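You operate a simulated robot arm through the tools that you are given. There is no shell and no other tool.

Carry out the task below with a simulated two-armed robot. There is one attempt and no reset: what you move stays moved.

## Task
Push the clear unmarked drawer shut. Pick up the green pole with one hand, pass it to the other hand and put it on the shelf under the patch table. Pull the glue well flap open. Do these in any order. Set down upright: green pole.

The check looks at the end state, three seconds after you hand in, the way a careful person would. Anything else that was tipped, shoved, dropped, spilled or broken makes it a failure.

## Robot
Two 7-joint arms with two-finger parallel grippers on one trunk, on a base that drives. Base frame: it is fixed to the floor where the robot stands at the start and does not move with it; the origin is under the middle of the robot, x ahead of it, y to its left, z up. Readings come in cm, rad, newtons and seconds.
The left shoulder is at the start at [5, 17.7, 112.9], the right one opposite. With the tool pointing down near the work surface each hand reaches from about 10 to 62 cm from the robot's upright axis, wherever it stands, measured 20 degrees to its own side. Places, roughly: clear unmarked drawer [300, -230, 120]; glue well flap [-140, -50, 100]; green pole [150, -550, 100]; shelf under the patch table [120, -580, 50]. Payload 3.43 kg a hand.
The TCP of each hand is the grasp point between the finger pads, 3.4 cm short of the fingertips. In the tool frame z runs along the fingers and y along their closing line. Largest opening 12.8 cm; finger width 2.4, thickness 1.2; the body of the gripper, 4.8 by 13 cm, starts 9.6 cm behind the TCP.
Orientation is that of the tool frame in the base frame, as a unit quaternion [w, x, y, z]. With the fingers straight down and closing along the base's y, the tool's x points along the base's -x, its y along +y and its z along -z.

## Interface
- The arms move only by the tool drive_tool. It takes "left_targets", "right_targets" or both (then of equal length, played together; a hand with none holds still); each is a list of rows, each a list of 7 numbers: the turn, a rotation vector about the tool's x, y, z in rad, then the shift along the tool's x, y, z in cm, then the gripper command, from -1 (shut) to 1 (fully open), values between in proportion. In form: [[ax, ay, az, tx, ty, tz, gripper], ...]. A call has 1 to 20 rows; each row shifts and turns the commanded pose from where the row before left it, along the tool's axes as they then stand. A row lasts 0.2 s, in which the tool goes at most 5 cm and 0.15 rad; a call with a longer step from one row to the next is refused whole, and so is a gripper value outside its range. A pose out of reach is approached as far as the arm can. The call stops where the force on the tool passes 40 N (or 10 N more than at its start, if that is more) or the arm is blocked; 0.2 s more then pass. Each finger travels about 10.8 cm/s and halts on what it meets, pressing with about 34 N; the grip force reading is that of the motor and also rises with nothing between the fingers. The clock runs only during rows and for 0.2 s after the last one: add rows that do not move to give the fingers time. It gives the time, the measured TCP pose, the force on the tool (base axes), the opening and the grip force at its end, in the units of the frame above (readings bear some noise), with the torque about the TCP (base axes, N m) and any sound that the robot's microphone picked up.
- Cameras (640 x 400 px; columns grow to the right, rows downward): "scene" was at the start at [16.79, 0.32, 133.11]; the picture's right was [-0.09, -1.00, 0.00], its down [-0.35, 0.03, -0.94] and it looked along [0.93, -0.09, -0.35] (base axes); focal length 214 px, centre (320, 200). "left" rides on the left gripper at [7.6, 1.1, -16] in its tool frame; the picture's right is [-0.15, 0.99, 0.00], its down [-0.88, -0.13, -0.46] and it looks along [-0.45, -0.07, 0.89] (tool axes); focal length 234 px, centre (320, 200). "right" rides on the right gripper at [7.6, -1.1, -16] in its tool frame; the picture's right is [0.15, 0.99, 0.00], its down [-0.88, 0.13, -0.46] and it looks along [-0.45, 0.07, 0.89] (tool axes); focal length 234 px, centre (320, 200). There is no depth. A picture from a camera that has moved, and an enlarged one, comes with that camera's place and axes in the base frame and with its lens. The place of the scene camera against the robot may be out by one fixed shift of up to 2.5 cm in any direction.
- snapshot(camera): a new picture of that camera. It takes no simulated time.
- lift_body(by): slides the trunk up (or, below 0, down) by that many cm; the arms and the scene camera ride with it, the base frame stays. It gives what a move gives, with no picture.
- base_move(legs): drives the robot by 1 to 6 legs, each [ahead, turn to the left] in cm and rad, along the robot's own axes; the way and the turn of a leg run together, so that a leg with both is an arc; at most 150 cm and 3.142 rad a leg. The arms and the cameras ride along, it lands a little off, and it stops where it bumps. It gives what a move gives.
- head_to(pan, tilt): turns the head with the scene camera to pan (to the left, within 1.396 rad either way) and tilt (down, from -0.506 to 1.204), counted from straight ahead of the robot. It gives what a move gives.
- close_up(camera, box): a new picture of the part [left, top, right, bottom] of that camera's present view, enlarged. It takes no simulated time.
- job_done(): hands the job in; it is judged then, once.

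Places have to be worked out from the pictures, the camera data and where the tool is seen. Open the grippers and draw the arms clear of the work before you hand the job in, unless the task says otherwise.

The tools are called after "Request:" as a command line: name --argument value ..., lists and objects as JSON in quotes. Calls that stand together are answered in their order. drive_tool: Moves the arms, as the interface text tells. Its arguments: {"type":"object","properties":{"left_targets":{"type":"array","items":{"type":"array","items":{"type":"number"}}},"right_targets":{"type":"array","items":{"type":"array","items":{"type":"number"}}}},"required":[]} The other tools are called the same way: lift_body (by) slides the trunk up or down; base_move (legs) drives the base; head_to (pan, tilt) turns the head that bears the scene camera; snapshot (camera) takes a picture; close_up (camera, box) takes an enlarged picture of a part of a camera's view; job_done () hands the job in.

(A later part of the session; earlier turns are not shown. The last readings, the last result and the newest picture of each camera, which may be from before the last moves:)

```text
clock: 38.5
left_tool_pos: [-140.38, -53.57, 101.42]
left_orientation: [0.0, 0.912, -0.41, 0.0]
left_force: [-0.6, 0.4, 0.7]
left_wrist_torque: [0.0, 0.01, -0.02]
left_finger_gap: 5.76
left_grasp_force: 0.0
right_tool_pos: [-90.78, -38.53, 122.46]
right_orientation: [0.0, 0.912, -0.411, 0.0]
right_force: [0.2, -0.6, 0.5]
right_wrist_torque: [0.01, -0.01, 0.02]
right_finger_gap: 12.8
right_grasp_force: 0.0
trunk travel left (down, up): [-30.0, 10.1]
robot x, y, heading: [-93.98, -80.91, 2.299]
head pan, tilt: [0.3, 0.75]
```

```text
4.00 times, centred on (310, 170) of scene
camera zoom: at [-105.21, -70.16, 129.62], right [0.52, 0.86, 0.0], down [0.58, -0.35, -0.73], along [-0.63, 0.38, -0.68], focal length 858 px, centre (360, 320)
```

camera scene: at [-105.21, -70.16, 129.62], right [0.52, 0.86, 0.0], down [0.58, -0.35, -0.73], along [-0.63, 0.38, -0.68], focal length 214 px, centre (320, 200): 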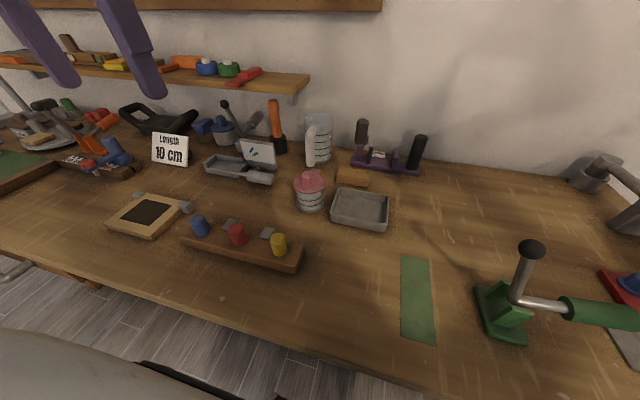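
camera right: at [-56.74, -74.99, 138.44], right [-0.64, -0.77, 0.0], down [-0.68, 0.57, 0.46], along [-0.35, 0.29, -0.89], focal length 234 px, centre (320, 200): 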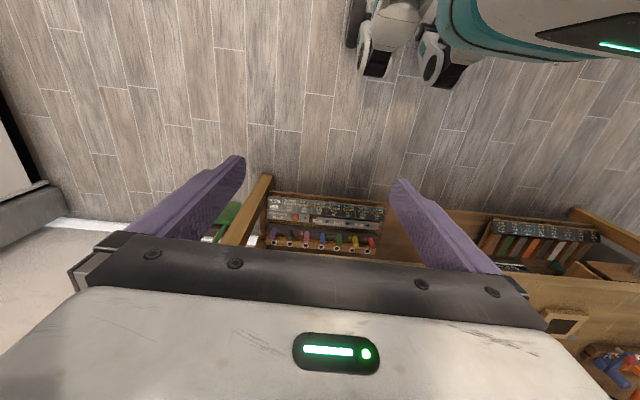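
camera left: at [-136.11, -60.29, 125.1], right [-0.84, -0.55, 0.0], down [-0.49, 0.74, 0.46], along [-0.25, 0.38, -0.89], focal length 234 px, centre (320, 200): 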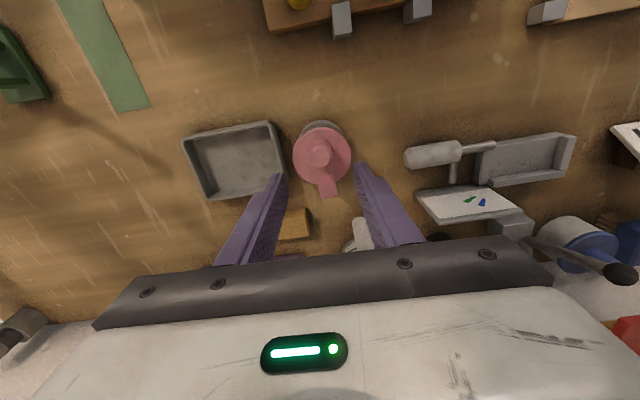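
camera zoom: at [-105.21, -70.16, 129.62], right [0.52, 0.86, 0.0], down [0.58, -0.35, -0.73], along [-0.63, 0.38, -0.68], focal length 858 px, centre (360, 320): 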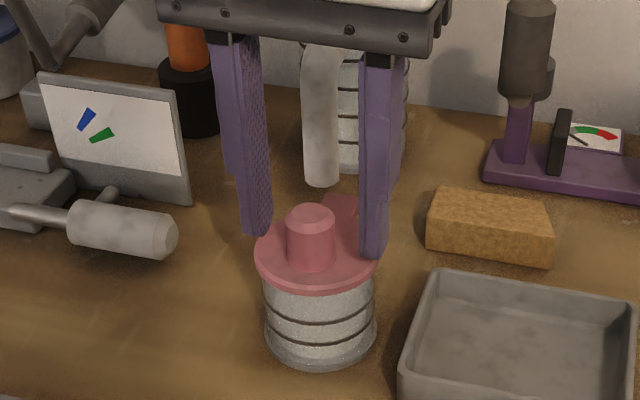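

The fingertips straddle the knob at about its upper half with no contact. I lower 0.6 cm more and close on the knob.

Request:
drive_tool --left_targets '[[0, 0, 0, 0, 0, 0.6, -0.1], [0, 0, 0, 0, 0, 0, -0.3], [0, 0, 0, 0, 0, 0, -0.5], [0, 0, 0, 0, 0, 0, -0.7], [0, 0, 0, 0, 0, 0, -0.9], [0, 0, 0, 0, 0, 0, -1]]'

Request:
close_up --camera "scene" --box '[250, 120, 370, 220]'

```text
clock: 39.9
left_tool_pos: [-140.49, -53.56, 100.62]
left_orientation: [0.0, 0.912, -0.41, 0.0]
left_force: [-4.9, -3.2, 3.5]
left_wrist_torque: [-0.63, 0.27, -0.02]
left_finger_gap: 2.71
left_grasp_force: 45.0
right_tool_pos: [-90.8, -38.64, 122.64]
right_orientation: [-0.001, 0.912, -0.41, 0.0]
right_force: [0.6, 0.2, -0.1]
right_wrist_torque: [0.04, -0.01, -0.02]
right_finger_gap: 12.81
right_grasp_force: 0.1
trunk travel left (down, up): [-30.0, 10.1]
robot x, y, heading: [-94.14, -80.81, 2.303]
head pan, tilt: [0.3, 0.75]
```

```text
4.00 times, centred on (310, 170) of scene
camera zoom: at [-105.27, -70.23, 129.62], right [0.52, 0.86, 0.0], down [0.58, -0.35, -0.73], along [-0.63, 0.38, -0.68], focal length 858 px, centre (360, 320)
```

zoom: 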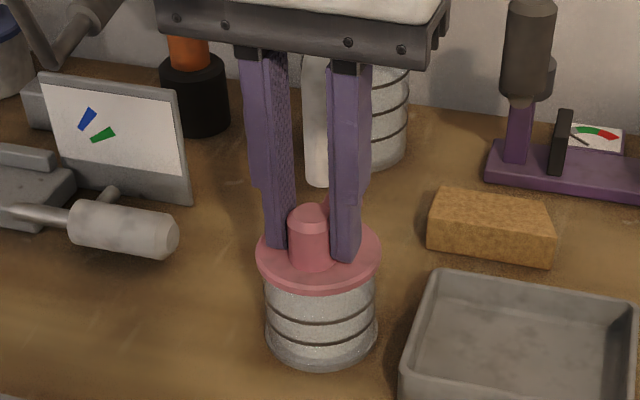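

The knob is gripped (gap 2.71 cm) and the jar did not move. I lift gently along an arc about the rear hinge for the first ~15° and check forces.

Request:
drive_tool --left_targets '[[0, 0, 0, -0.17, 0.05, -0.45, -1], [0, 0, 0, -0.21, 0.05, -0.43, -1], [0, 0, 0, -0.24, 0, -0.42, -1], [0, 0, 0, 0, 0, 0, -1]]'

Request:
close_up --camera "scene" --box '[250, 120, 370, 220]'

Request:
close_up --camera "left" --box '[220, 60, 420, 220]'

```text
clock: 40.9
left_tool_pos: [-140.78, -53.33, 101.54]
left_orientation: [0.003, 0.912, -0.411, 0.004]
left_force: [11.9, -14.8, -31.5]
left_wrist_torque: [-0.12, -0.5, -0.08]
left_finger_gap: 2.72
left_grasp_force: 45.0
right_tool_pos: [-90.99, -38.53, 122.53]
right_orientation: [-0.001, 0.912, -0.411, 0.0]
right_force: [0.1, -0.6, -0.8]
right_wrist_torque: [0.02, -0.04, 0.0]
right_finger_gap: 12.81
right_grasp_force: 0.1
trunk travel left (down, up): [-30.0, 10.1]
robot x, y, heading: [-94.27, -80.46, 2.304]
head pan, tilt: [0.3, 0.75]
```

```text
4.00 times, centred on (310, 170) of scene
camera zoom: at [-105.32, -70.19, 129.59], right [0.52, 0.86, 0.0], down [0.59, -0.35, -0.73], along [-0.63, 0.38, -0.68], focal length 858 px, centre (360, 320)
```

zoom: 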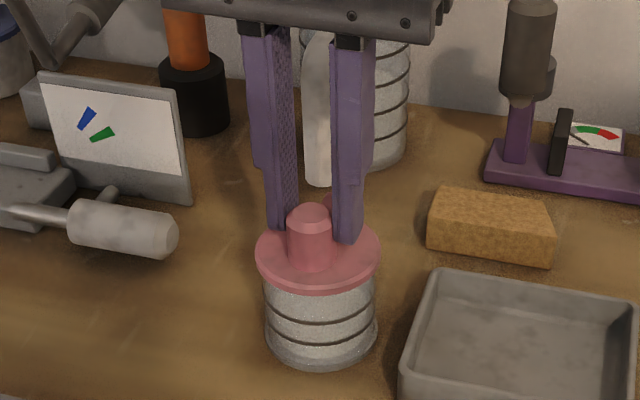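

```text
2.50 times, centred on (320, 140) of left
camera zoom: at [-136.77, -59.59, 117.67], right [-0.84, -0.54, 0.0], down [-0.49, 0.75, 0.45], along [-0.24, 0.37, -0.89], focal length 585 px, centre (320, 350)
```

zoom: 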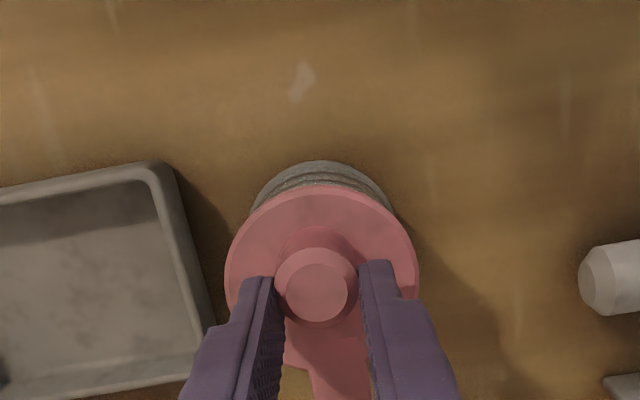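

The lid did not budge: the tool felt about 31 N downward and the fingers slid up the knob, with the jar rigidly fixed. I release, rise, and re-examine the objects nearby before trying anything else.

Request:
drive_tool --left_targets '[[0, 0, 0, 0, 0, 0, -0.5], [0, 0, 0, 0, 0, 0, -0.1], [0, 0, 0, 0, 0, 0, -0.1], [0, 0, 0, 0, 0, -4, -0.1], [0, 0, 0, 2, 0, -4, -0.1], [0, 0, 0, 4, 0, -4, -0.1], [0, 0, 0, 4, 0, -4, -0.1], [0, 0, 0, 0, 0, 0, -0.1]]'

Request:
snapshot --camera "left"

Request:
close_up --camera "left" --box '[340, 110, 560, 260]'

Request:
close_up --camera "scene" --box '[190, 80, 340, 220]'

```text
refused: row 6 steps farther than a row can; nothing moved
```

```text
taken
camera left: at [-136.77, -59.59, 117.67], right [-0.84, -0.54, 0.0], down [-0.49, 0.75, 0.45], along [-0.24, 0.37, -0.89], focal length 234 px, centre (320, 200)
```

left: 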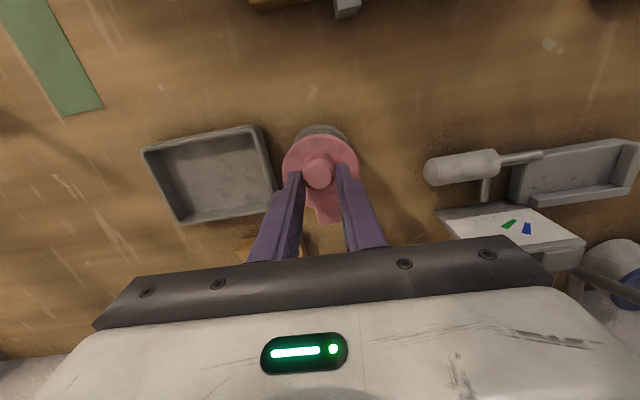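

```text
2.67 times, centred on (450, 185) of left
camera zoom: at [-136.77, -59.59, 117.67], right [-0.84, -0.54, 0.0], down [-0.49, 0.75, 0.45], along [-0.24, 0.37, -0.89], focal length 624 px, centre (-27, 240)
```

zoom: 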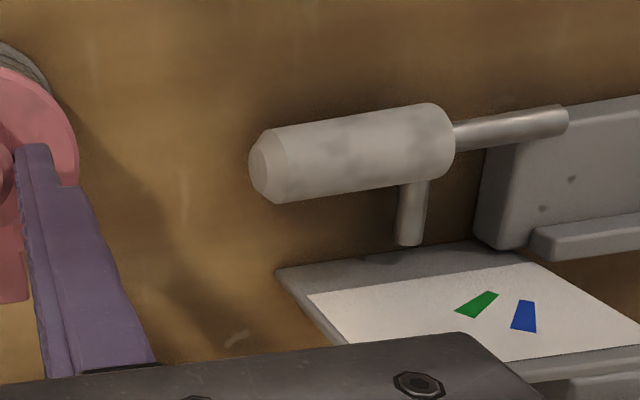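

```text
2.86 times, centred on (265, 150) of scene
camera zoom: at [-105.32, -70.19, 129.59], right [0.52, 0.86, 0.0], down [0.59, -0.35, -0.73], along [-0.63, 0.38, -0.68], focal length 613 px, centre (477, 343)
```

zoom: 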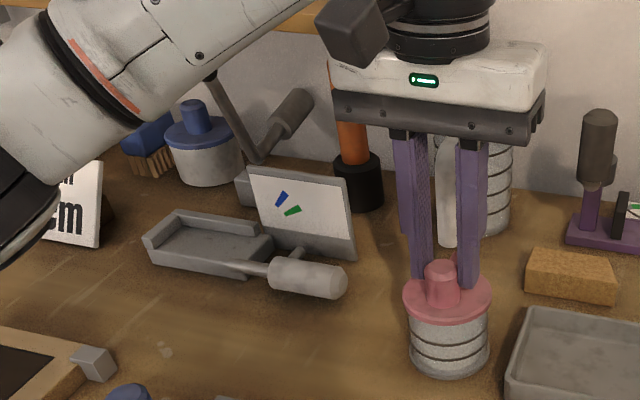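

Row 6 was too long a step, so nothing moved. I release with shorter steps, rise and draw back.

Request:
drive_tool --left_targets '[[0, 0, 0, 0, 0, 0, -0.5], [0, 0, 0, 0, 0, 0, -0.1], [0, 0, 0, 0, 0, 0, -0.1], [0, 0, 0, 0, 0, -4, -0.1], [0, 0, 0, 0, 0, -4, -0.1], [0, 0, 0, 3, 2, -3, -0.1], [0, 0, 0, 3, 3, -2, -0.1], [0, 0, 0, 3, 3, 0, -0.1], [0, 0, 0, 0, 0, 0, -0.1]]'

Request:
close_up --camera "scene" --box '[190, 80, 340, 220]'

Request:
snapshot --camera "left"

```text
clock: 42.9
left_tool_pos: [-140.57, -65.29, 114.82]
left_orientation: [0.0, 0.912, -0.41, 0.0]
left_force: [0.4, 0.0, 0.1]
left_wrist_torque: [-0.01, 0.01, 0.02]
left_finger_gap: 5.75
left_grasp_force: 0.1
right_tool_pos: [-90.95, -38.49, 122.31]
right_orientation: [0.0, 0.912, -0.411, 0.0]
right_force: [-0.1, -0.1, 0.3]
right_wrist_torque: [0.0, -0.01, 0.03]
right_finger_gap: 12.8
right_grasp_force: 0.1
trunk travel left (down, up): [-30.0, 10.1]
robot x, y, heading: [-93.96, -80.81, 2.3]
head pan, tilt: [0.3, 0.75]
```

```text
2.86 times, centred on (265, 150) of scene
camera zoom: at [-105.2, -70.11, 129.61], right [0.52, 0.86, 0.0], down [0.58, -0.35, -0.73], along [-0.63, 0.38, -0.68], focal length 613 px, centre (477, 343)
```

zoom: 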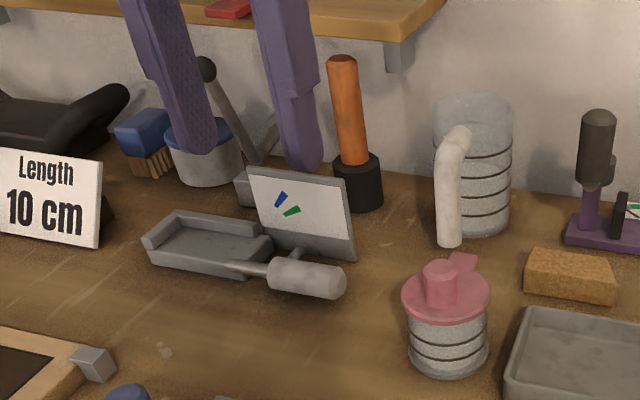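

```text
taken
camera left: at [-136.57, -71.73, 131.0], right [-0.84, -0.55, 0.0], down [-0.49, 0.75, 0.46], along [-0.25, 0.38, -0.89], focal length 234 px, centre (320, 200)
```

left: 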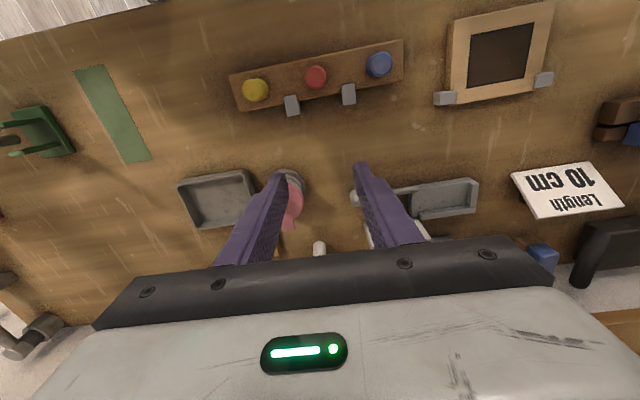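

I enlarge the grey tray device next to the jar to understand what it is.

Request:
close_up --camera "scene" --box '[220, 125, 290, 185]'

Request:
close_up --camera "scene" --box '[280, 150, 340, 215]'

Request:
close_up --camera "left" --box '[330, 160, 500, 260]'

```text
6.67 times, centred on (255, 155) of scene
camera zoom: at [-105.2, -70.11, 129.61], right [0.52, 0.86, 0.0], down [0.58, -0.35, -0.73], along [-0.63, 0.38, -0.68], focal length 1430 px, centre (753, 500)
```

zoom: 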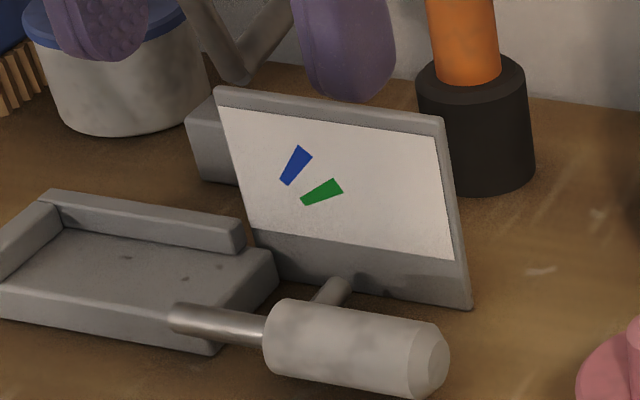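

```text
6.15 times, centred on (310, 182) of scene
camera zoom: at [-105.2, -70.11, 129.61], right [0.52, 0.86, 0.0], down [0.58, -0.35, -0.73], along [-0.63, 0.38, -0.68], focal length 1320 px, centre (382, 308)
```

zoom: 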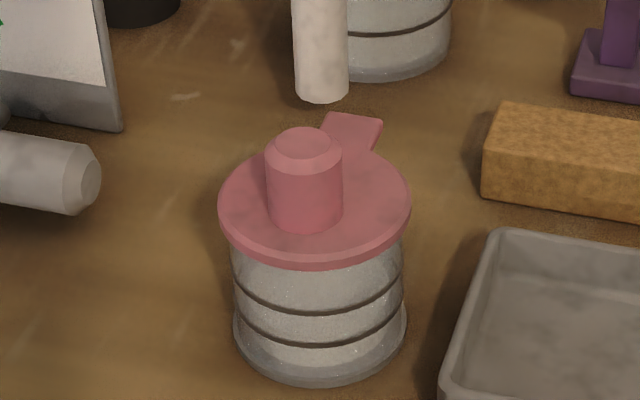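

```text
3.76 times, centred on (415, 210) of left
camera zoom: at [-136.57, -71.73, 131.0], right [-0.84, -0.55, 0.0], down [-0.49, 0.75, 0.46], along [-0.25, 0.38, -0.89], focal length 882 px, centre (-38, 162)
```

zoom: 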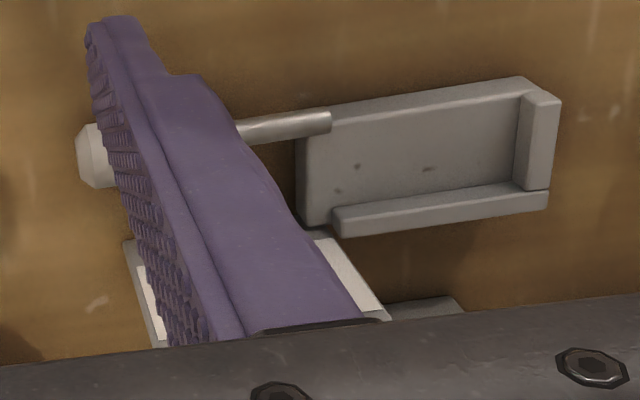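

The jar is rigid, so it is a fixture; the lid may swing about a vertical pin at the tab rather than lift. I go back to the knob, grip it, and test a gentle sideways pull.

Request:
drive_tool --left_targets '[[0, 0, 0, -3, -2.7, 0, -0.1], [0, 0, 0, -3, -2.7, 0, -0.1], [0, 0, 0, -2.7, -2.4, 2, -0.1], [0, 0, 0, 0, 0, 4, -0.1], [0, 0, 0, 0, 0, 4, -0.1], [0, 0, 0, 0, 0, 2.5, -0.1], [0, 0, 0, 0, 0, 0, -0.1]]'

Request:
close_up --camera "left" --box '[220, 60, 420, 200]'

```text
clock: 44.5
left_tool_pos: [-140.64, -53.4, 102.5]
left_orientation: [0.0, 0.912, -0.41, 0.0]
left_force: [-0.1, 0.0, 0.2]
left_wrist_torque: [-0.01, -0.01, 0.0]
left_finger_gap: 5.75
left_grasp_force: 0.1
right_tool_pos: [-90.86, -38.65, 122.45]
right_orientation: [0.001, 0.912, -0.411, 0.001]
right_force: [0.2, 0.3, -0.1]
right_wrist_torque: [-0.03, -0.01, 0.0]
right_finger_gap: 12.81
right_grasp_force: 0.0
trunk travel left (down, up): [-30.0, 10.1]
robot x, y, heading: [-94.17, -80.94, 2.301]
head pan, tilt: [0.3, 0.75]
```

```text
2.86 times, centred on (320, 130) of left
camera zoom: at [-136.6, -59.95, 118.52], right [-0.84, -0.55, 0.0], down [-0.49, 0.74, 0.46], along [-0.25, 0.38, -0.89], focal length 669 px, centre (320, 400)
```

zoom: 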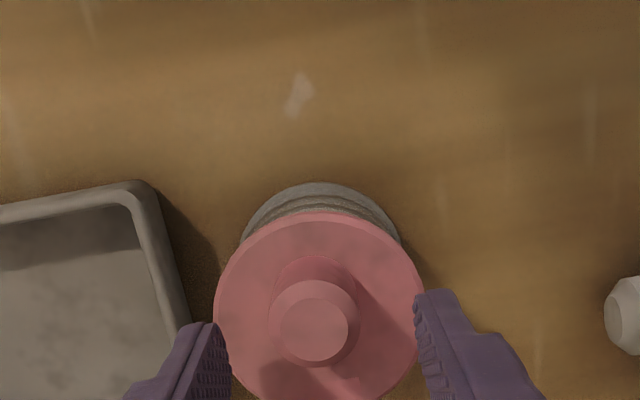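

The knob is centred. I lower, grip, and try a small lateral pull to the left.

Request:
drive_tool --left_targets '[[0, 0, 0, 0, 0, 1.0, -0.1], [0, 0, 0, 0, 0, 0.9, -0.1], [0, 0, 0, 0, 0.05, 0, -0.4], [0, 0, 0, 0, 0, 0, -0.7], [0, 0, 0, 0, 0, 0, -1], [0, 0, 0, 0, 0, 0, -1], [0, 0, 0, 0, 0.3, 0, -1], [0, 0, 0, 0, 0.3, 0, -1], [0, 0, 0, 0, 0, 0, -1]]'

Request:
close_up --camera "scene" --box '[250, 120, 370, 220]'

Request:
close_up --camera "left" --box '[220, 60, 420, 200]'

```text
clock: 46.5
left_tool_pos: [-141.13, -53.93, 100.62]
left_orientation: [0.001, 0.911, -0.411, 0.0]
left_force: [7.1, 2.7, -3.1]
left_wrist_torque: [-0.02, 0.36, -0.35]
left_finger_gap: 2.7
left_grasp_force: 45.2
right_tool_pos: [-90.66, -38.43, 122.4]
right_orientation: [0.0, 0.911, -0.411, 0.0]
right_force: [-0.4, -0.6, 0.1]
right_wrist_torque: [0.03, -0.02, -0.04]
right_finger_gap: 12.8
right_grasp_force: 0.0
trunk travel left (down, up): [-30.0, 10.1]
robot x, y, heading: [-94.02, -81.03, 2.3]
head pan, tilt: [0.3, 0.75]
```

```text
4.00 times, centred on (310, 170) of scene
camera zoom: at [-105.15, -70.12, 129.62], right [0.52, 0.86, 0.0], down [0.58, -0.35, -0.73], along [-0.63, 0.38, -0.68], focal length 858 px, centre (360, 320)
```

zoom: 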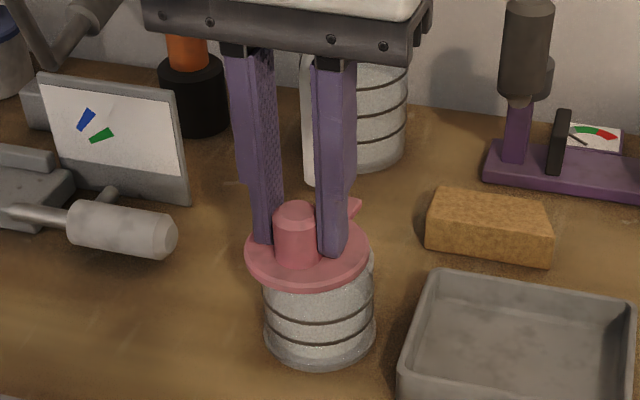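

```text
2.86 times, centred on (320, 130) of left
camera zoom: at [-137.07, -60.37, 116.62], right [-0.84, -0.55, 0.0], down [-0.49, 0.75, 0.46], along [-0.25, 0.38, -0.89], focal length 669 px, centre (320, 400)
```

zoom: 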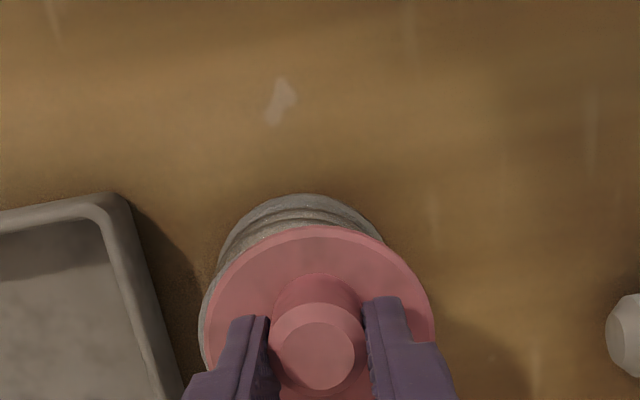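

The lid swung left with only ~7 N: it pivots about a vertical pin at the rear tab. I follow the arc (radius ~5.3 cm) turning the tool along with it.

Request:
drive_tool --left_targets '[[0, 0, 0.1, 0, 0, 0, -1], [0, 0, 0.1, -0.04, 0.53, 0, -1], [0, 0, 0.1, -0.04, 0.53, 0, -1], [0, 0, 0.1, -0.04, 0.53, 0, -1], [0, 0, 0.1, -0.04, 0.53, 0, -1], [0, 0, 0, 0, 0, 0, -1]]'

Request:
close_up --camera "scene" --box '[230, 120, 370, 220]'

Request:
close_up --camera "left" --box '[200, 60, 440, 220]'

```text
clock: 47.9
left_tool_pos: [-143.3, -54.61, 100.65]
left_orientation: [-0.001, 0.782, -0.623, 0.0]
left_force: [-9.2, -5.7, 1.9]
left_wrist_torque: [0.1, -0.11, 0.45]
left_finger_gap: 2.68
left_grasp_force: 45.5
right_tool_pos: [-90.92, -38.61, 122.53]
right_orientation: [-0.001, 0.912, -0.411, 0.001]
right_force: [-1.1, 0.5, -0.2]
right_wrist_torque: [-0.05, 0.01, -0.03]
right_finger_gap: 12.82
right_grasp_force: 0.0
trunk travel left (down, up): [-30.0, 10.1]
robot x, y, heading: [-93.94, -80.61, 2.301]
head pan, tilt: [0.3, 0.75]
```

```text
4.00 times, centred on (300, 170) of scene
camera zoom: at [-105.28, -70.22, 129.61], right [0.52, 0.86, 0.0], down [0.58, -0.35, -0.73], along [-0.63, 0.38, -0.68], focal length 858 px, centre (400, 320)
```

zoom: 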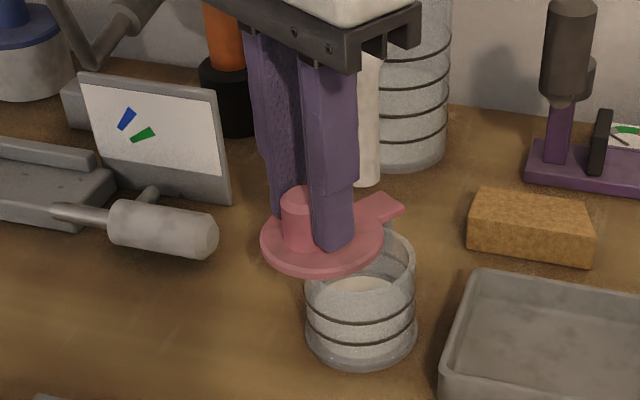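

```text
2.50 times, centred on (320, 140) of left
camera zoom: at [-142.76, -62.51, 116.61], right [-1.0, -0.08, 0.0], down [-0.07, 0.89, 0.46], along [-0.04, 0.46, -0.89], focal length 585 px, centre (320, 350)
```

zoom: 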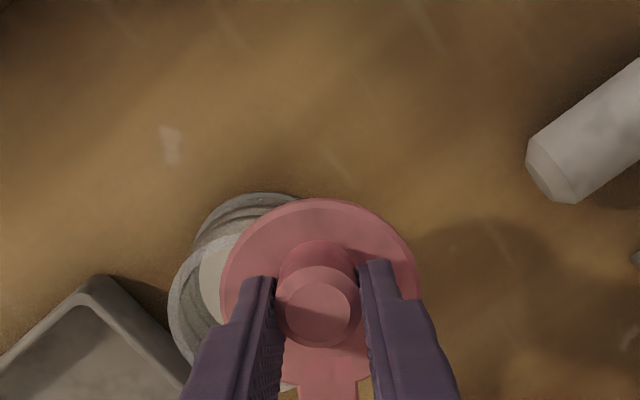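

The lid is swinging cleanly and the well is becoming visible. I continue the arc another ~35°.

Request:
drive_tool --left_targets '[[0, 0, 0.1, -0.04, 0.53, 0, -1], [0, 0, 0.1, -0.04, 0.53, 0, -1], [0, 0, 0.1, -0.04, 0.53, 0, -1], [0, 0, 0.1, -0.04, 0.53, 0, -1], [0, 0, 0.1, -0.04, 0.53, 0, -1], [0, 0, 0.1, -0.04, 0.53, 0, -1], [0, 0, 0, 0, 0, 0, -1]]'

Request:
close_up --camera "scene" --box '[230, 110, 370, 210]'

Request:
close_up --camera "left" --box '[160, 60, 480, 260]'

```text
clock: 49.5
left_tool_pos: [-146.24, -54.38, 100.66]
left_orientation: [0.0, -0.562, 0.827, 0.0]
left_force: [2.8, -0.4, -0.4]
left_wrist_torque: [0.58, 0.33, -0.1]
left_finger_gap: 2.71
left_grasp_force: 44.7
right_tool_pos: [-90.8, -38.56, 122.56]
right_orientation: [0.0, 0.912, -0.411, 0.0]
right_force: [0.1, -0.5, -0.3]
right_wrist_torque: [0.01, -0.01, 0.01]
right_finger_gap: 12.79
right_grasp_force: 0.1
trunk travel left (down, up): [-30.0, 10.1]
robot x, y, heading: [-94.49, -81.19, 2.303]
head pan, tilt: [0.3, 0.75]
```

```text
4.00 times, centred on (300, 160) of scene
camera zoom: at [-105.19, -70.17, 129.61], right [0.52, 0.86, 0.0], down [0.58, -0.35, -0.73], along [-0.63, 0.38, -0.68], focal length 858 px, centre (400, 360)
```

zoom: 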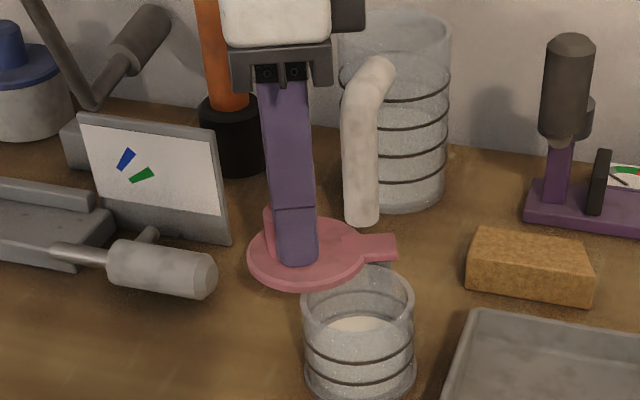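

```text
2.00 times, centred on (320, 160) of left
camera zoom: at [-150.16, -61.07, 116.61], right [-0.86, 0.5, 0.0], down [0.45, 0.77, 0.46], along [0.23, 0.4, -0.89], focal length 468 px, centre (320, 280)
```

zoom: 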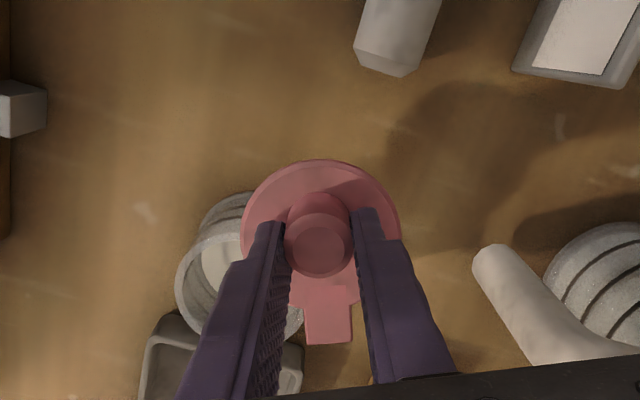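

The lid is about 65–70° open with low forces and clear of the neighbours. I continue another ~30° to open it well past a quarter turn.

Request:
drive_tool --left_targets '[[0, 0, 0.1, -0.03, 0.53, 0, -1], [0, 0, 0.1, -0.03, 0.53, 0, -1], [0, 0, 0.1, -0.03, 0.53, 0, -1], [0, 0, 0.1, -0.03, 0.53, 0, -1], [0, 0, 0.1, -0.03, 0.53, 0, -1], [0, 0, 0, 0, 0, 0, -1]]'

Request:
close_up --camera "scene" --box '[230, 110, 370, 210]'

Request:
close_up --camera "left" --box '[160, 60, 480, 260]'

```text
clock: 50.9
left_tool_pos: [-148.3, -52.65, 100.55]
left_orientation: [0.0, -0.339, 0.941, 0.001]
left_force: [13.5, 4.9, -7.6]
left_wrist_torque: [0.69, -0.07, -0.18]
left_finger_gap: 2.7
left_grasp_force: 45.4
right_tool_pos: [-90.68, -38.46, 122.54]
right_orientation: [0.001, 0.912, -0.411, -0.001]
right_force: [-0.8, -0.5, 0.5]
right_wrist_torque: [0.03, 0.0, -0.02]
right_finger_gap: 12.81
right_grasp_force: 0.0
trunk travel left (down, up): [-30.0, 10.1]
robot x, y, heading: [-93.98, -80.75, 2.302]
head pan, tilt: [0.3, 0.75]
```

```text
4.00 times, centred on (300, 160) of scene
camera zoom: at [-105.11, -70.06, 129.61], right [0.52, 0.86, 0.0], down [0.58, -0.35, -0.73], along [-0.63, 0.38, -0.68], focal length 858 px, centre (400, 360)
```

zoom: 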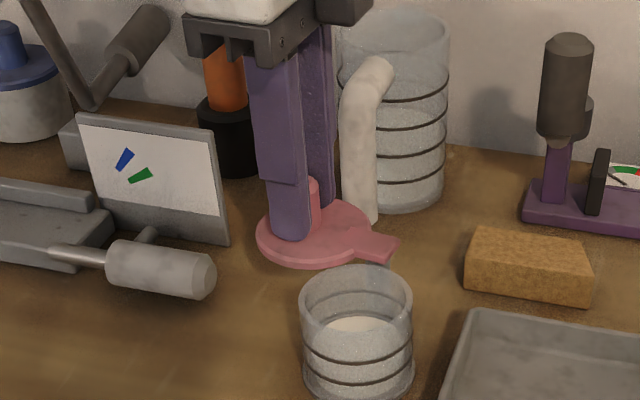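

```text
2.00 times, centred on (320, 160) of left
camera zoom: at [-154.89, -56.72, 116.62], right [-0.52, 0.86, 0.0], down [0.76, 0.46, 0.46], along [0.39, 0.24, -0.89], focal length 468 px, centre (320, 280)
```

zoom: 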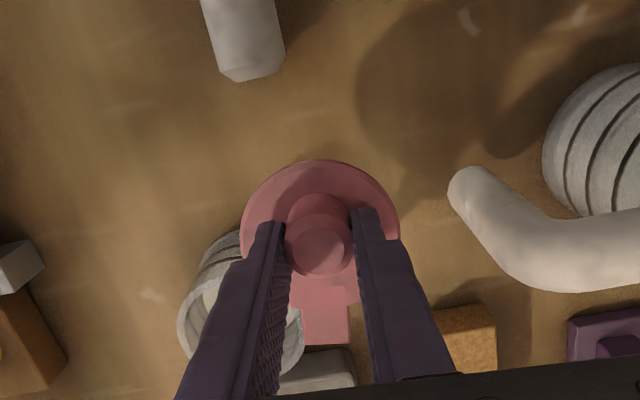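

The lid is now about 92° open. I try a little farther, shading the path inward since the radial force rose, to see whether there is a stop.

Request:
drive_tool --left_targets '[[0, 0, 0.1, -0.12, 0.5, 0, -1], [0, 0, 0.1, -0.1, 0.5, 0, -1], [0, 0, 0, 0, 0, 0, -1]]'

Request:
close_up --camera "scene" --box '[230, 110, 370, 210]'

Request:
close_up --camera "left" --box '[160, 60, 480, 260]'

```text
clock: 51.7
left_tool_pos: [-148.57, -51.77, 100.62]
left_orientation: [0.0, -0.245, 0.97, 0.0]
left_force: [13.6, 9.1, -8.1]
left_wrist_torque: [0.77, -0.15, 0.09]
left_finger_gap: 2.66
left_grasp_force: 45.2
right_tool_pos: [-90.83, -38.46, 122.36]
right_orientation: [0.0, 0.912, -0.41, 0.0]
right_force: [-0.6, 0.6, 0.1]
right_wrist_torque: [-0.05, 0.0, 0.02]
right_finger_gap: 12.79
right_grasp_force: 0.1
trunk travel left (down, up): [-30.0, 10.1]
robot x, y, heading: [-94.04, -80.99, 2.295]
head pan, tilt: [0.3, 0.75]
```

```text
4.00 times, centred on (300, 160) of scene
camera zoom: at [-105.13, -70.03, 129.61], right [0.52, 0.86, 0.0], down [0.58, -0.35, -0.73], along [-0.63, 0.38, -0.68], focal length 858 px, centre (400, 360)
```

zoom: 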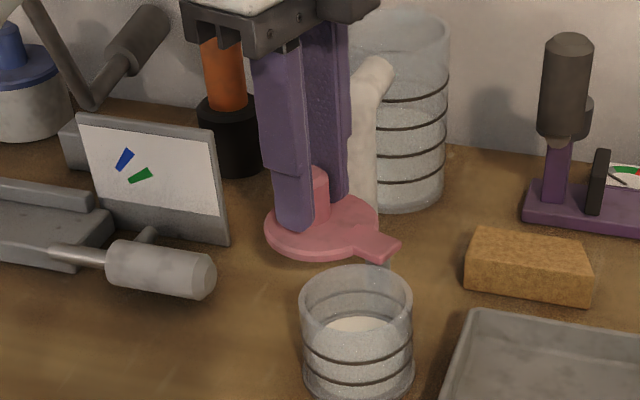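

```text
2.00 times, centred on (320, 160) of left
camera zoom: at [-156.04, -54.47, 116.62], right [-0.34, 0.94, 0.0], down [0.84, 0.3, 0.46], along [0.43, 0.16, -0.89], focal length 468 px, centre (320, 280)
```

zoom: 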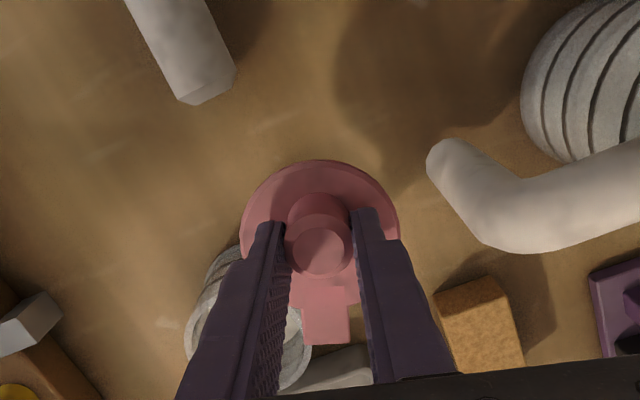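

The lid is ~103° open with no stop felt and ~2 cm clearance to the jug handle. I add a few degrees, then release and rise straight up.

Request:
drive_tool --left_targets '[[0, 0, 0.1, -0.15, 0.45, 0, -1], [0, 0, 0, -0.1, 0, 0, -1], [0, 0, 0, 0, 0, 0, -0.5], [0, 0, 0, 0, 0, 0, -0.3], [0, 0, 0, 0, 0, 0, -0.3], [0, 0, 0, 0, 0, -3, -0.3], [0, 0, 0, 0, 0, -4, -0.3], [0, 0, 0, 0, 0, -4, -0.3], [0, 0, 0, 0, 0, -4, -0.3], [0, 0, 0, 0, 0, 0, -0.3]]'

Request:
close_up --camera "scene" --box '[230, 110, 370, 210]'

Request:
snapshot --camera "left"

```text
clock: 53.9
left_tool_pos: [-149.0, -51.53, 115.52]
left_orientation: [0.0, -0.198, 0.98, 0.001]
left_force: [0.6, 1.0, -0.7]
left_wrist_torque: [0.0, -0.05, -0.02]
left_finger_gap: 4.51
left_grasp_force: 0.0
right_tool_pos: [-90.96, -38.53, 122.45]
right_orientation: [0.001, 0.912, -0.41, 0.0]
right_force: [-1.4, 0.4, 0.0]
right_wrist_torque: [-0.01, -0.02, 0.02]
right_finger_gap: 12.8
right_grasp_force: 0.2
trunk travel left (down, up): [-30.0, 10.1]
robot x, y, heading: [-94.16, -80.6, 2.295]
head pan, tilt: [0.3, 0.75]
```

```text
4.00 times, centred on (300, 160) of scene
camera zoom: at [-105.26, -70.17, 129.61], right [0.52, 0.86, 0.0], down [0.58, -0.35, -0.73], along [-0.63, 0.38, -0.68], focal length 858 px, centre (400, 360)
```

zoom: 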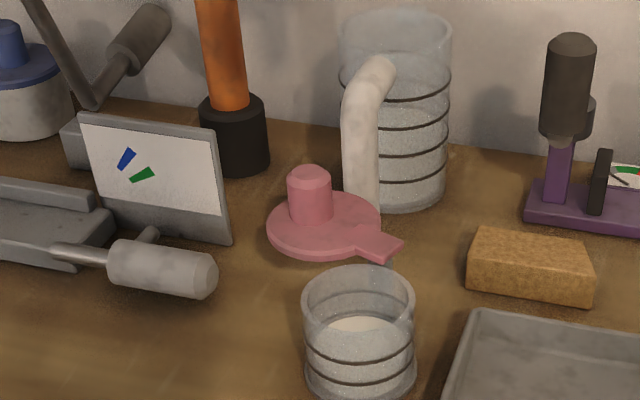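

```text
taken
camera left: at [-156.47, -53.44, 131.66], right [-0.25, 0.97, 0.0], down [0.86, 0.22, 0.46], along [0.44, 0.11, -0.89], focal length 234 px, centre (320, 200)
```

left: 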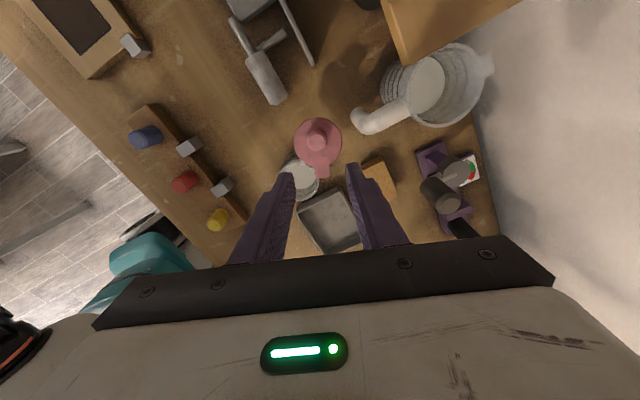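

The flap stays open at roughly 108°, with the well uncovered. I lift the left hand, pull it back from the wall shelf and rotate it back to its neutral yaw.

Request:
drive_tool --left_targets '[[0, 0, 0, 0, 0, -4, -0.3], [0, 0, 0, 0, 0, -4, 0], [0, 0, 0, -1.29, -3.79, 0, 0.3], [0, 0, 0, -1.29, -3.79, 0, 0.6], [0, 0, 0, -1.29, -3.79, 0, 1], [0, 0, -0.146, 0, 0, 0, 1], [0, 0, -0.146, 0, 0, 0, 1], [0, 0, -0.146, 0, 0, 0, 1], [0, 0, -0.146, 0, 0, 0, 1], [0, 0, -0.146, 0, 0, 0, 1], [0, 0, -0.146, 0, 0, 0, 1], [0, 0, -0.146, 0, 0, 0, 1], [0, 0, -0.146, 0, 0, 0, 1], [0, 0, -0.146, 0, 0, 0, 1], [0, 0, -0.146, 0, 0, 0, 1], [0, 0, -0.146, 0, 0, 0, 1], [0, 0, -0.146, 0, 0, 0, 1], [0, 0, -0.146, 0, 0, 0, 1], [0, 0, 0, 4, 0, 0, 1], [0, 0, 0, 4, 0, 0, 1]]'

Request:
snapshot --camera "scene"

```text
clock: 58.1
left_tool_pos: [-133.84, -67.4, 120.78]
left_orientation: [0.0, 0.912, -0.41, 0.0]
left_force: [0.5, 0.5, 0.0]
left_wrist_torque: [-0.02, 0.05, 0.02]
left_finger_gap: 12.8
left_grasp_force: 0.0
left hand out of reach, approached as far as the arm can: row 1, 2
right_tool_pos: [-90.86, -38.7, 122.53]
right_orientation: [0.0, 0.912, -0.411, 0.0]
right_force: [0.5, -0.1, -0.8]
right_wrist_torque: [0.01, 0.01, -0.02]
right_finger_gap: 12.81
right_grasp_force: 0.0
trunk travel left (down, up): [-30.0, 10.1]
robot x, y, heading: [-94.04, -80.53, 2.305]
head pan, tilt: [0.3, 0.75]
```

```text
taken
camera scene: at [-105.19, -70.2, 129.62], right [0.52, 0.86, 0.0], down [0.58, -0.35, -0.73], along [-0.63, 0.38, -0.68], focal length 214 px, centre (320, 200)
```

scene: 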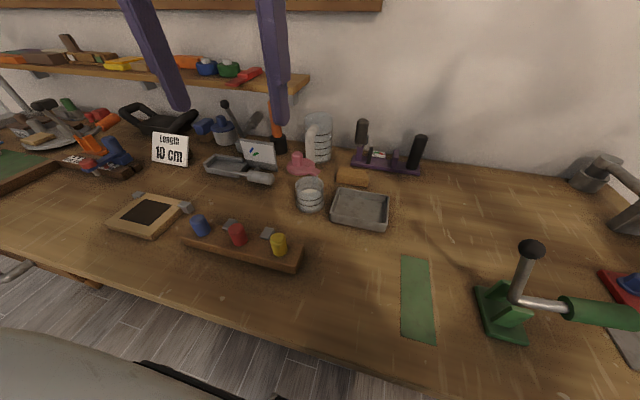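

The bench is undisturbed and the flap remains open. I tuck the right hand in, back away 42 cm along the way I came, and survey the rest of the room.

Request:
drive_tool --right_targets '[[0, 0, 0, 0, 5, 0, 1], [0, 0, 0, 0, 5, 0, 1], [0, 0, 0, 0, 5, 0, 1], [0, 0, 0, 0, 0, 0, 1]]' --left_targets '[[0, 0, 0, 0, 0, 0, 1], [0, 0, 0, 0, 0, 0, 1], [0, 0, 0, 0, 0, 0, 1], [0, 0, 0, 0, 0, 0, 1]]'

Request:
base_move --legs '[[-42, 0]]'

Request:
base_move --legs '[[0, 1.9]]'

Request:
head_to --pan 0.0 --tilt 0.3

Request:
snapshot --camera "scene"

Request:
head_to --pan 0.9 --tilt 0.3

Request:
snapshot --camera "scene"

```text
clock: 59.1
left_tool_pos: [-133.93, -67.22, 120.91]
left_orientation: [0.0, 0.912, -0.411, 0.001]
left_force: [-0.3, -0.1, 0.1]
left_wrist_torque: [-0.01, 0.02, 0.0]
left_finger_gap: 12.81
left_grasp_force: 0.0
right_tool_pos: [-102.11, -48.52, 122.48]
right_orientation: [0.001, 0.912, -0.41, 0.001]
right_force: [-0.2, 0.5, -0.4]
right_wrist_torque: [-0.03, 0.01, 0.01]
right_finger_gap: 12.81
right_grasp_force: 0.0
trunk travel left (down, up): [-30.0, 10.1]
robot x, y, heading: [-93.52, -80.91, 2.299]
head pan, tilt: [0.3, 0.75]
```

```text
clock: 61.7
left_tool_pos: [-105.71, -98.83, 120.81]
left_orientation: [0.0, 0.912, -0.41, 0.0]
left_force: [0.1, -1.0, -0.3]
left_wrist_torque: [0.01, 0.0, -0.02]
left_finger_gap: 12.81
left_grasp_force: 0.0
right_tool_pos: [-74.03, -80.0, 122.45]
right_orientation: [0.001, 0.912, -0.41, 0.0]
right_force: [-0.2, -0.1, 0.2]
right_wrist_torque: [0.0, 0.03, 0.02]
right_finger_gap: 12.82
right_grasp_force: 0.0
trunk travel left (down, up): [-30.0, 10.1]
robot x, y, heading: [-66.09, -112.66, 2.299]
head pan, tilt: [0.3, 0.75]
```

```text
clock: 66.6
left_tool_pos: [-65.75, -154.64, 120.8]
left_orientation: [0.0, 0.865, 0.502, 0.0]
left_force: [-0.2, 0.3, 1.3]
left_wrist_torque: [-0.03, -0.01, 0.0]
left_finger_gap: 12.8
left_grasp_force: 0.0
right_tool_pos: [-93.72, -130.41, 122.53]
right_orientation: [0.0, 0.864, 0.503, -0.001]
right_force: [0.4, -0.1, 0.9]
right_wrist_torque: [0.02, -0.02, 0.03]
right_finger_gap: 12.8
right_grasp_force: 0.0
trunk travel left (down, up): [-30.0, 10.1]
robot x, y, heading: [-66.23, -112.28, -2.088]
head pan, tilt: [0.3, 0.75]
```

```text
clock: 67.5
left_tool_pos: [-65.87, -154.37, 120.92]
left_orientation: [0.0, 0.865, 0.502, 0.0]
left_force: [0.5, -0.2, -0.9]
left_wrist_torque: [-0.03, 0.02, -0.01]
left_finger_gap: 12.79
left_grasp_force: 0.0
right_tool_pos: [-93.75, -130.56, 122.44]
right_orientation: [0.0, 0.865, 0.502, 0.0]
right_force: [-0.1, 0.1, -0.4]
right_wrist_torque: [-0.02, 0.0, 0.03]
right_finger_gap: 12.81
right_grasp_force: 0.0
trunk travel left (down, up): [-30.0, 10.1]
robot x, y, heading: [-66.07, -112.29, -2.087]
head pan, tilt: [0.0, 0.3]
```

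```text
taken
camera scene: at [-73.34, -125.37, 133.64], right [-0.87, 0.49, 0.0], down [0.15, 0.26, -0.96], along [-0.47, -0.83, -0.3], focal length 214 px, centre (320, 200)
```

scene: 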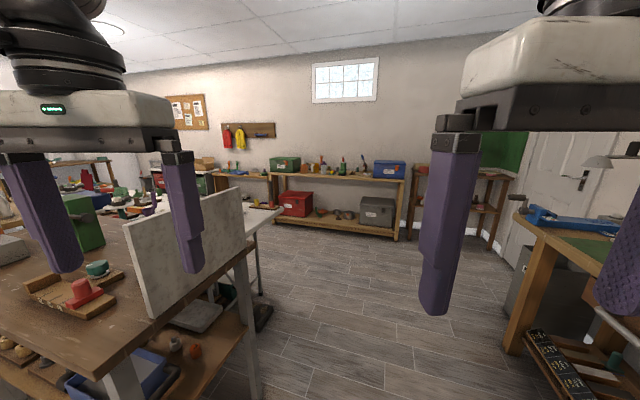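

```text
clock: 68.7
left_tool_pos: [-65.82, -154.54, 120.71]
left_orientation: [0.001, 0.865, 0.503, 0.001]
left_force: [-0.1, 0.9, 0.3]
left_wrist_torque: [-0.02, -0.01, 0.0]
left_finger_gap: 12.79
left_grasp_force: 0.0
right_tool_pos: [-93.76, -130.51, 122.32]
right_orientation: [0.0, 0.865, 0.503, 0.001]
right_force: [-0.1, -0.3, 0.2]
right_wrist_torque: [0.01, 0.01, -0.04]
right_finger_gap: 12.79
right_grasp_force: 0.0
trunk travel left (down, up): [-30.0, 10.1]
robot x, y, heading: [-65.64, -112.25, -2.083]
head pan, tilt: [0.901, 0.3]
```

```text
taken
camera scene: at [-65.24, -125.87, 133.65], right [-0.93, -0.38, 0.0], down [-0.11, 0.27, -0.96], along [0.36, -0.88, -0.3], focal length 214 px, centre (320, 200)
```

scene: 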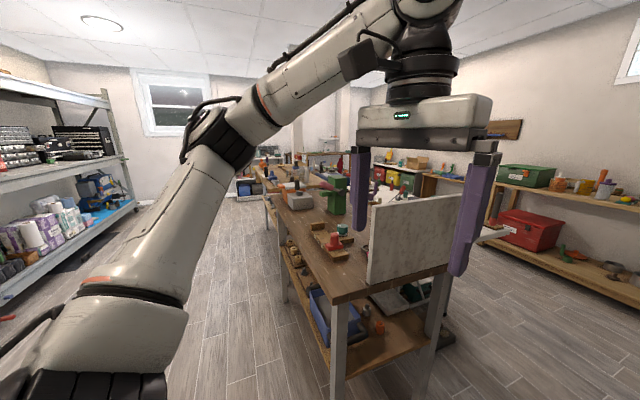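

Now I see tables ahead-left and the metal rack with small-parts cabinets far left, where the drawer should be. I zoom in on the cabinets from here.

Request:
close_up --camera "scene" --box '[0, 80, 150, 220]'

Request:
close_up --camera "scene" --box '[240, 110, 440, 260]'

```text
2.86 times, centred on (75, 150) of scene
camera zoom: at [-65.24, -125.87, 133.65], right [-0.93, -0.38, 0.0], down [-0.11, 0.27, -0.96], along [0.36, -0.88, -0.3], focal length 613 px, centre (1020, 343)
```

zoom: 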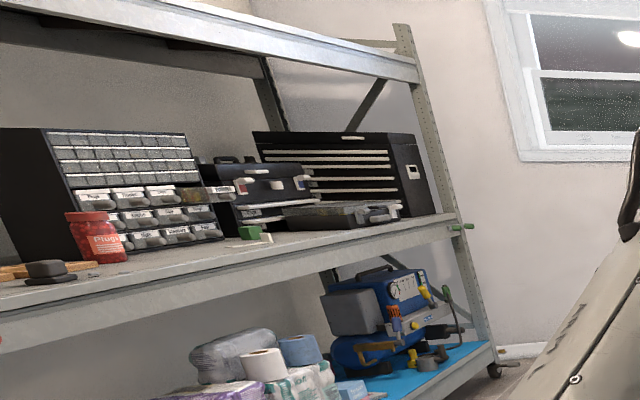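

```text
2.67 times, centred on (340, 185) of scene
camera zoom: at [-65.24, -125.87, 133.65], right [-0.93, -0.38, 0.0], down [-0.11, 0.27, -0.96], along [0.36, -0.88, -0.3], focal length 572 px, centre (267, 240)
```

zoom: 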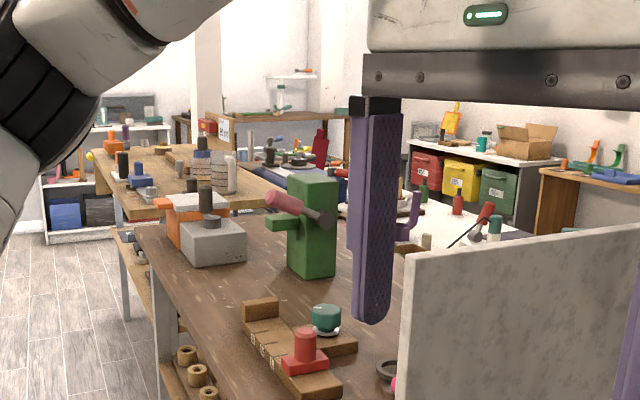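

The small-parts cabinet on the rack has labelled and unlabelled drawers with one sticking out. I drive along the open corridor to stand in front of it, about 90 cm off, facing the rack.

Request:
head_to --pan 0.0 --tilt 0.35

Request:
base_move --legs '[[0, 2.098], [130, 0], [0, -0.855]]'

Request:
snapshot --camera "scene"

```text
clock: 69.9
left_tool_pos: [-65.86, -154.48, 120.82]
left_orientation: [0.0, 0.865, 0.502, 0.0]
left_force: [-0.5, 0.5, -0.3]
left_wrist_torque: [0.02, 0.0, -0.02]
left_finger_gap: 12.79
left_grasp_force: 0.1
right_tool_pos: [-93.87, -130.62, 122.46]
right_orientation: [0.0, 0.864, 0.503, 0.0]
right_force: [0.8, 0.1, 0.0]
right_wrist_torque: [0.02, 0.01, 0.05]
right_finger_gap: 12.8
right_grasp_force: 0.0
trunk travel left (down, up): [-30.0, 10.1]
robot x, y, heading: [-65.94, -112.2, -2.087]
head pan, tilt: [0.0, 0.351]
```

```text
clock: 83.7
left_tool_pos: [103.37, -125.79, 120.73]
left_orientation: [-0.001, 0.416, 0.909, 0.0]
left_force: [-0.1, 0.2, -0.7]
left_wrist_torque: [0.03, -0.01, 0.0]
left_finger_gap: 12.78
left_grasp_force: 0.0
right_tool_pos: [71.4, -144.11, 122.4]
right_orientation: [0.0, 0.415, 0.91, 0.0]
right_force: [-0.5, 0.9, -0.1]
right_wrist_torque: [-0.01, 0.0, -0.03]
right_finger_gap: 12.83
right_grasp_force: 0.1
trunk travel left (down, up): [-30.0, 10.1]
robot x, y, heading: [63.45, -111.91, -0.857]
head pan, tilt: [0.0, 0.351]
```

```text
taken
camera scene: at [74.85, -122.79, 133.18], right [-0.75, -0.66, 0.0], down [-0.23, 0.26, -0.94], along [0.62, -0.71, -0.34], focal length 214 px, centre (320, 200)
```

scene: 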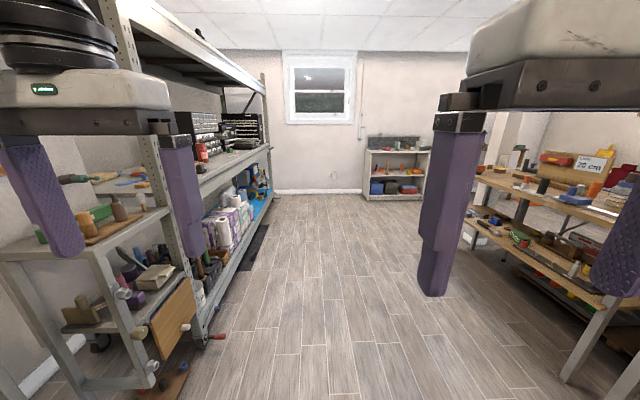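

The corridor ahead is clear. I drive 245 cm along it and turn left to face the cabinet.

Request:
base_move --legs '[[125, 0], [118, 0], [0, 1.58]]'

Request:
head_to --pan 0.0 --tilt 0.2

Request:
snapshot --camera "scene"

```text
clock: 99.5
left_tool_pos: [238.62, -253.41, 120.86]
left_orientation: [0.0, -0.366, 0.93, 0.0]
left_force: [0.7, 0.1, -0.1]
left_wrist_torque: [-0.03, 0.0, -0.01]
left_finger_gap: 12.8
left_grasp_force: 0.0
right_tool_pos: [258.14, -284.72, 122.47]
right_orientation: [0.0, -0.368, 0.93, 0.0]
right_force: [0.6, 0.6, 0.2]
right_wrist_torque: [0.0, 0.01, 0.01]
right_finger_gap: 12.79
right_grasp_force: 0.1
trunk travel left (down, up): [-30.0, 10.1]
robot x, y, heading: [226.37, -293.85, 0.754]
head pan, tilt: [0.0, 0.351]
```

```text
clock: 100.2
left_tool_pos: [238.65, -253.4, 120.94]
left_orientation: [0.0, -0.366, 0.931, 0.0]
left_force: [0.7, -0.3, 1.3]
left_wrist_torque: [-0.04, 0.01, 0.0]
left_finger_gap: 12.79
left_grasp_force: 0.2
right_tool_pos: [258.23, -284.74, 122.44]
right_orientation: [0.0, -0.368, 0.93, 0.001]
right_force: [-0.1, -0.3, 0.2]
right_wrist_torque: [0.01, -0.04, 0.03]
right_finger_gap: 12.78
right_grasp_force: 0.0
trunk travel left (down, up): [-30.0, 10.1]
robot x, y, heading: [226.11, -293.37, 0.757]
head pan, tilt: [0.0, 0.201]
```

```text
taken
camera scene: at [238.53, -281.36, 134.58], right [0.69, -0.73, 0.0], down [-0.15, -0.14, -0.98], along [0.71, 0.67, -0.2], focal length 214 px, centre (320, 200)
```

scene: 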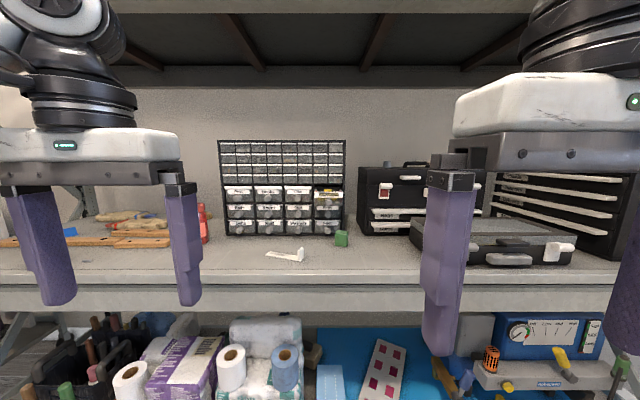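

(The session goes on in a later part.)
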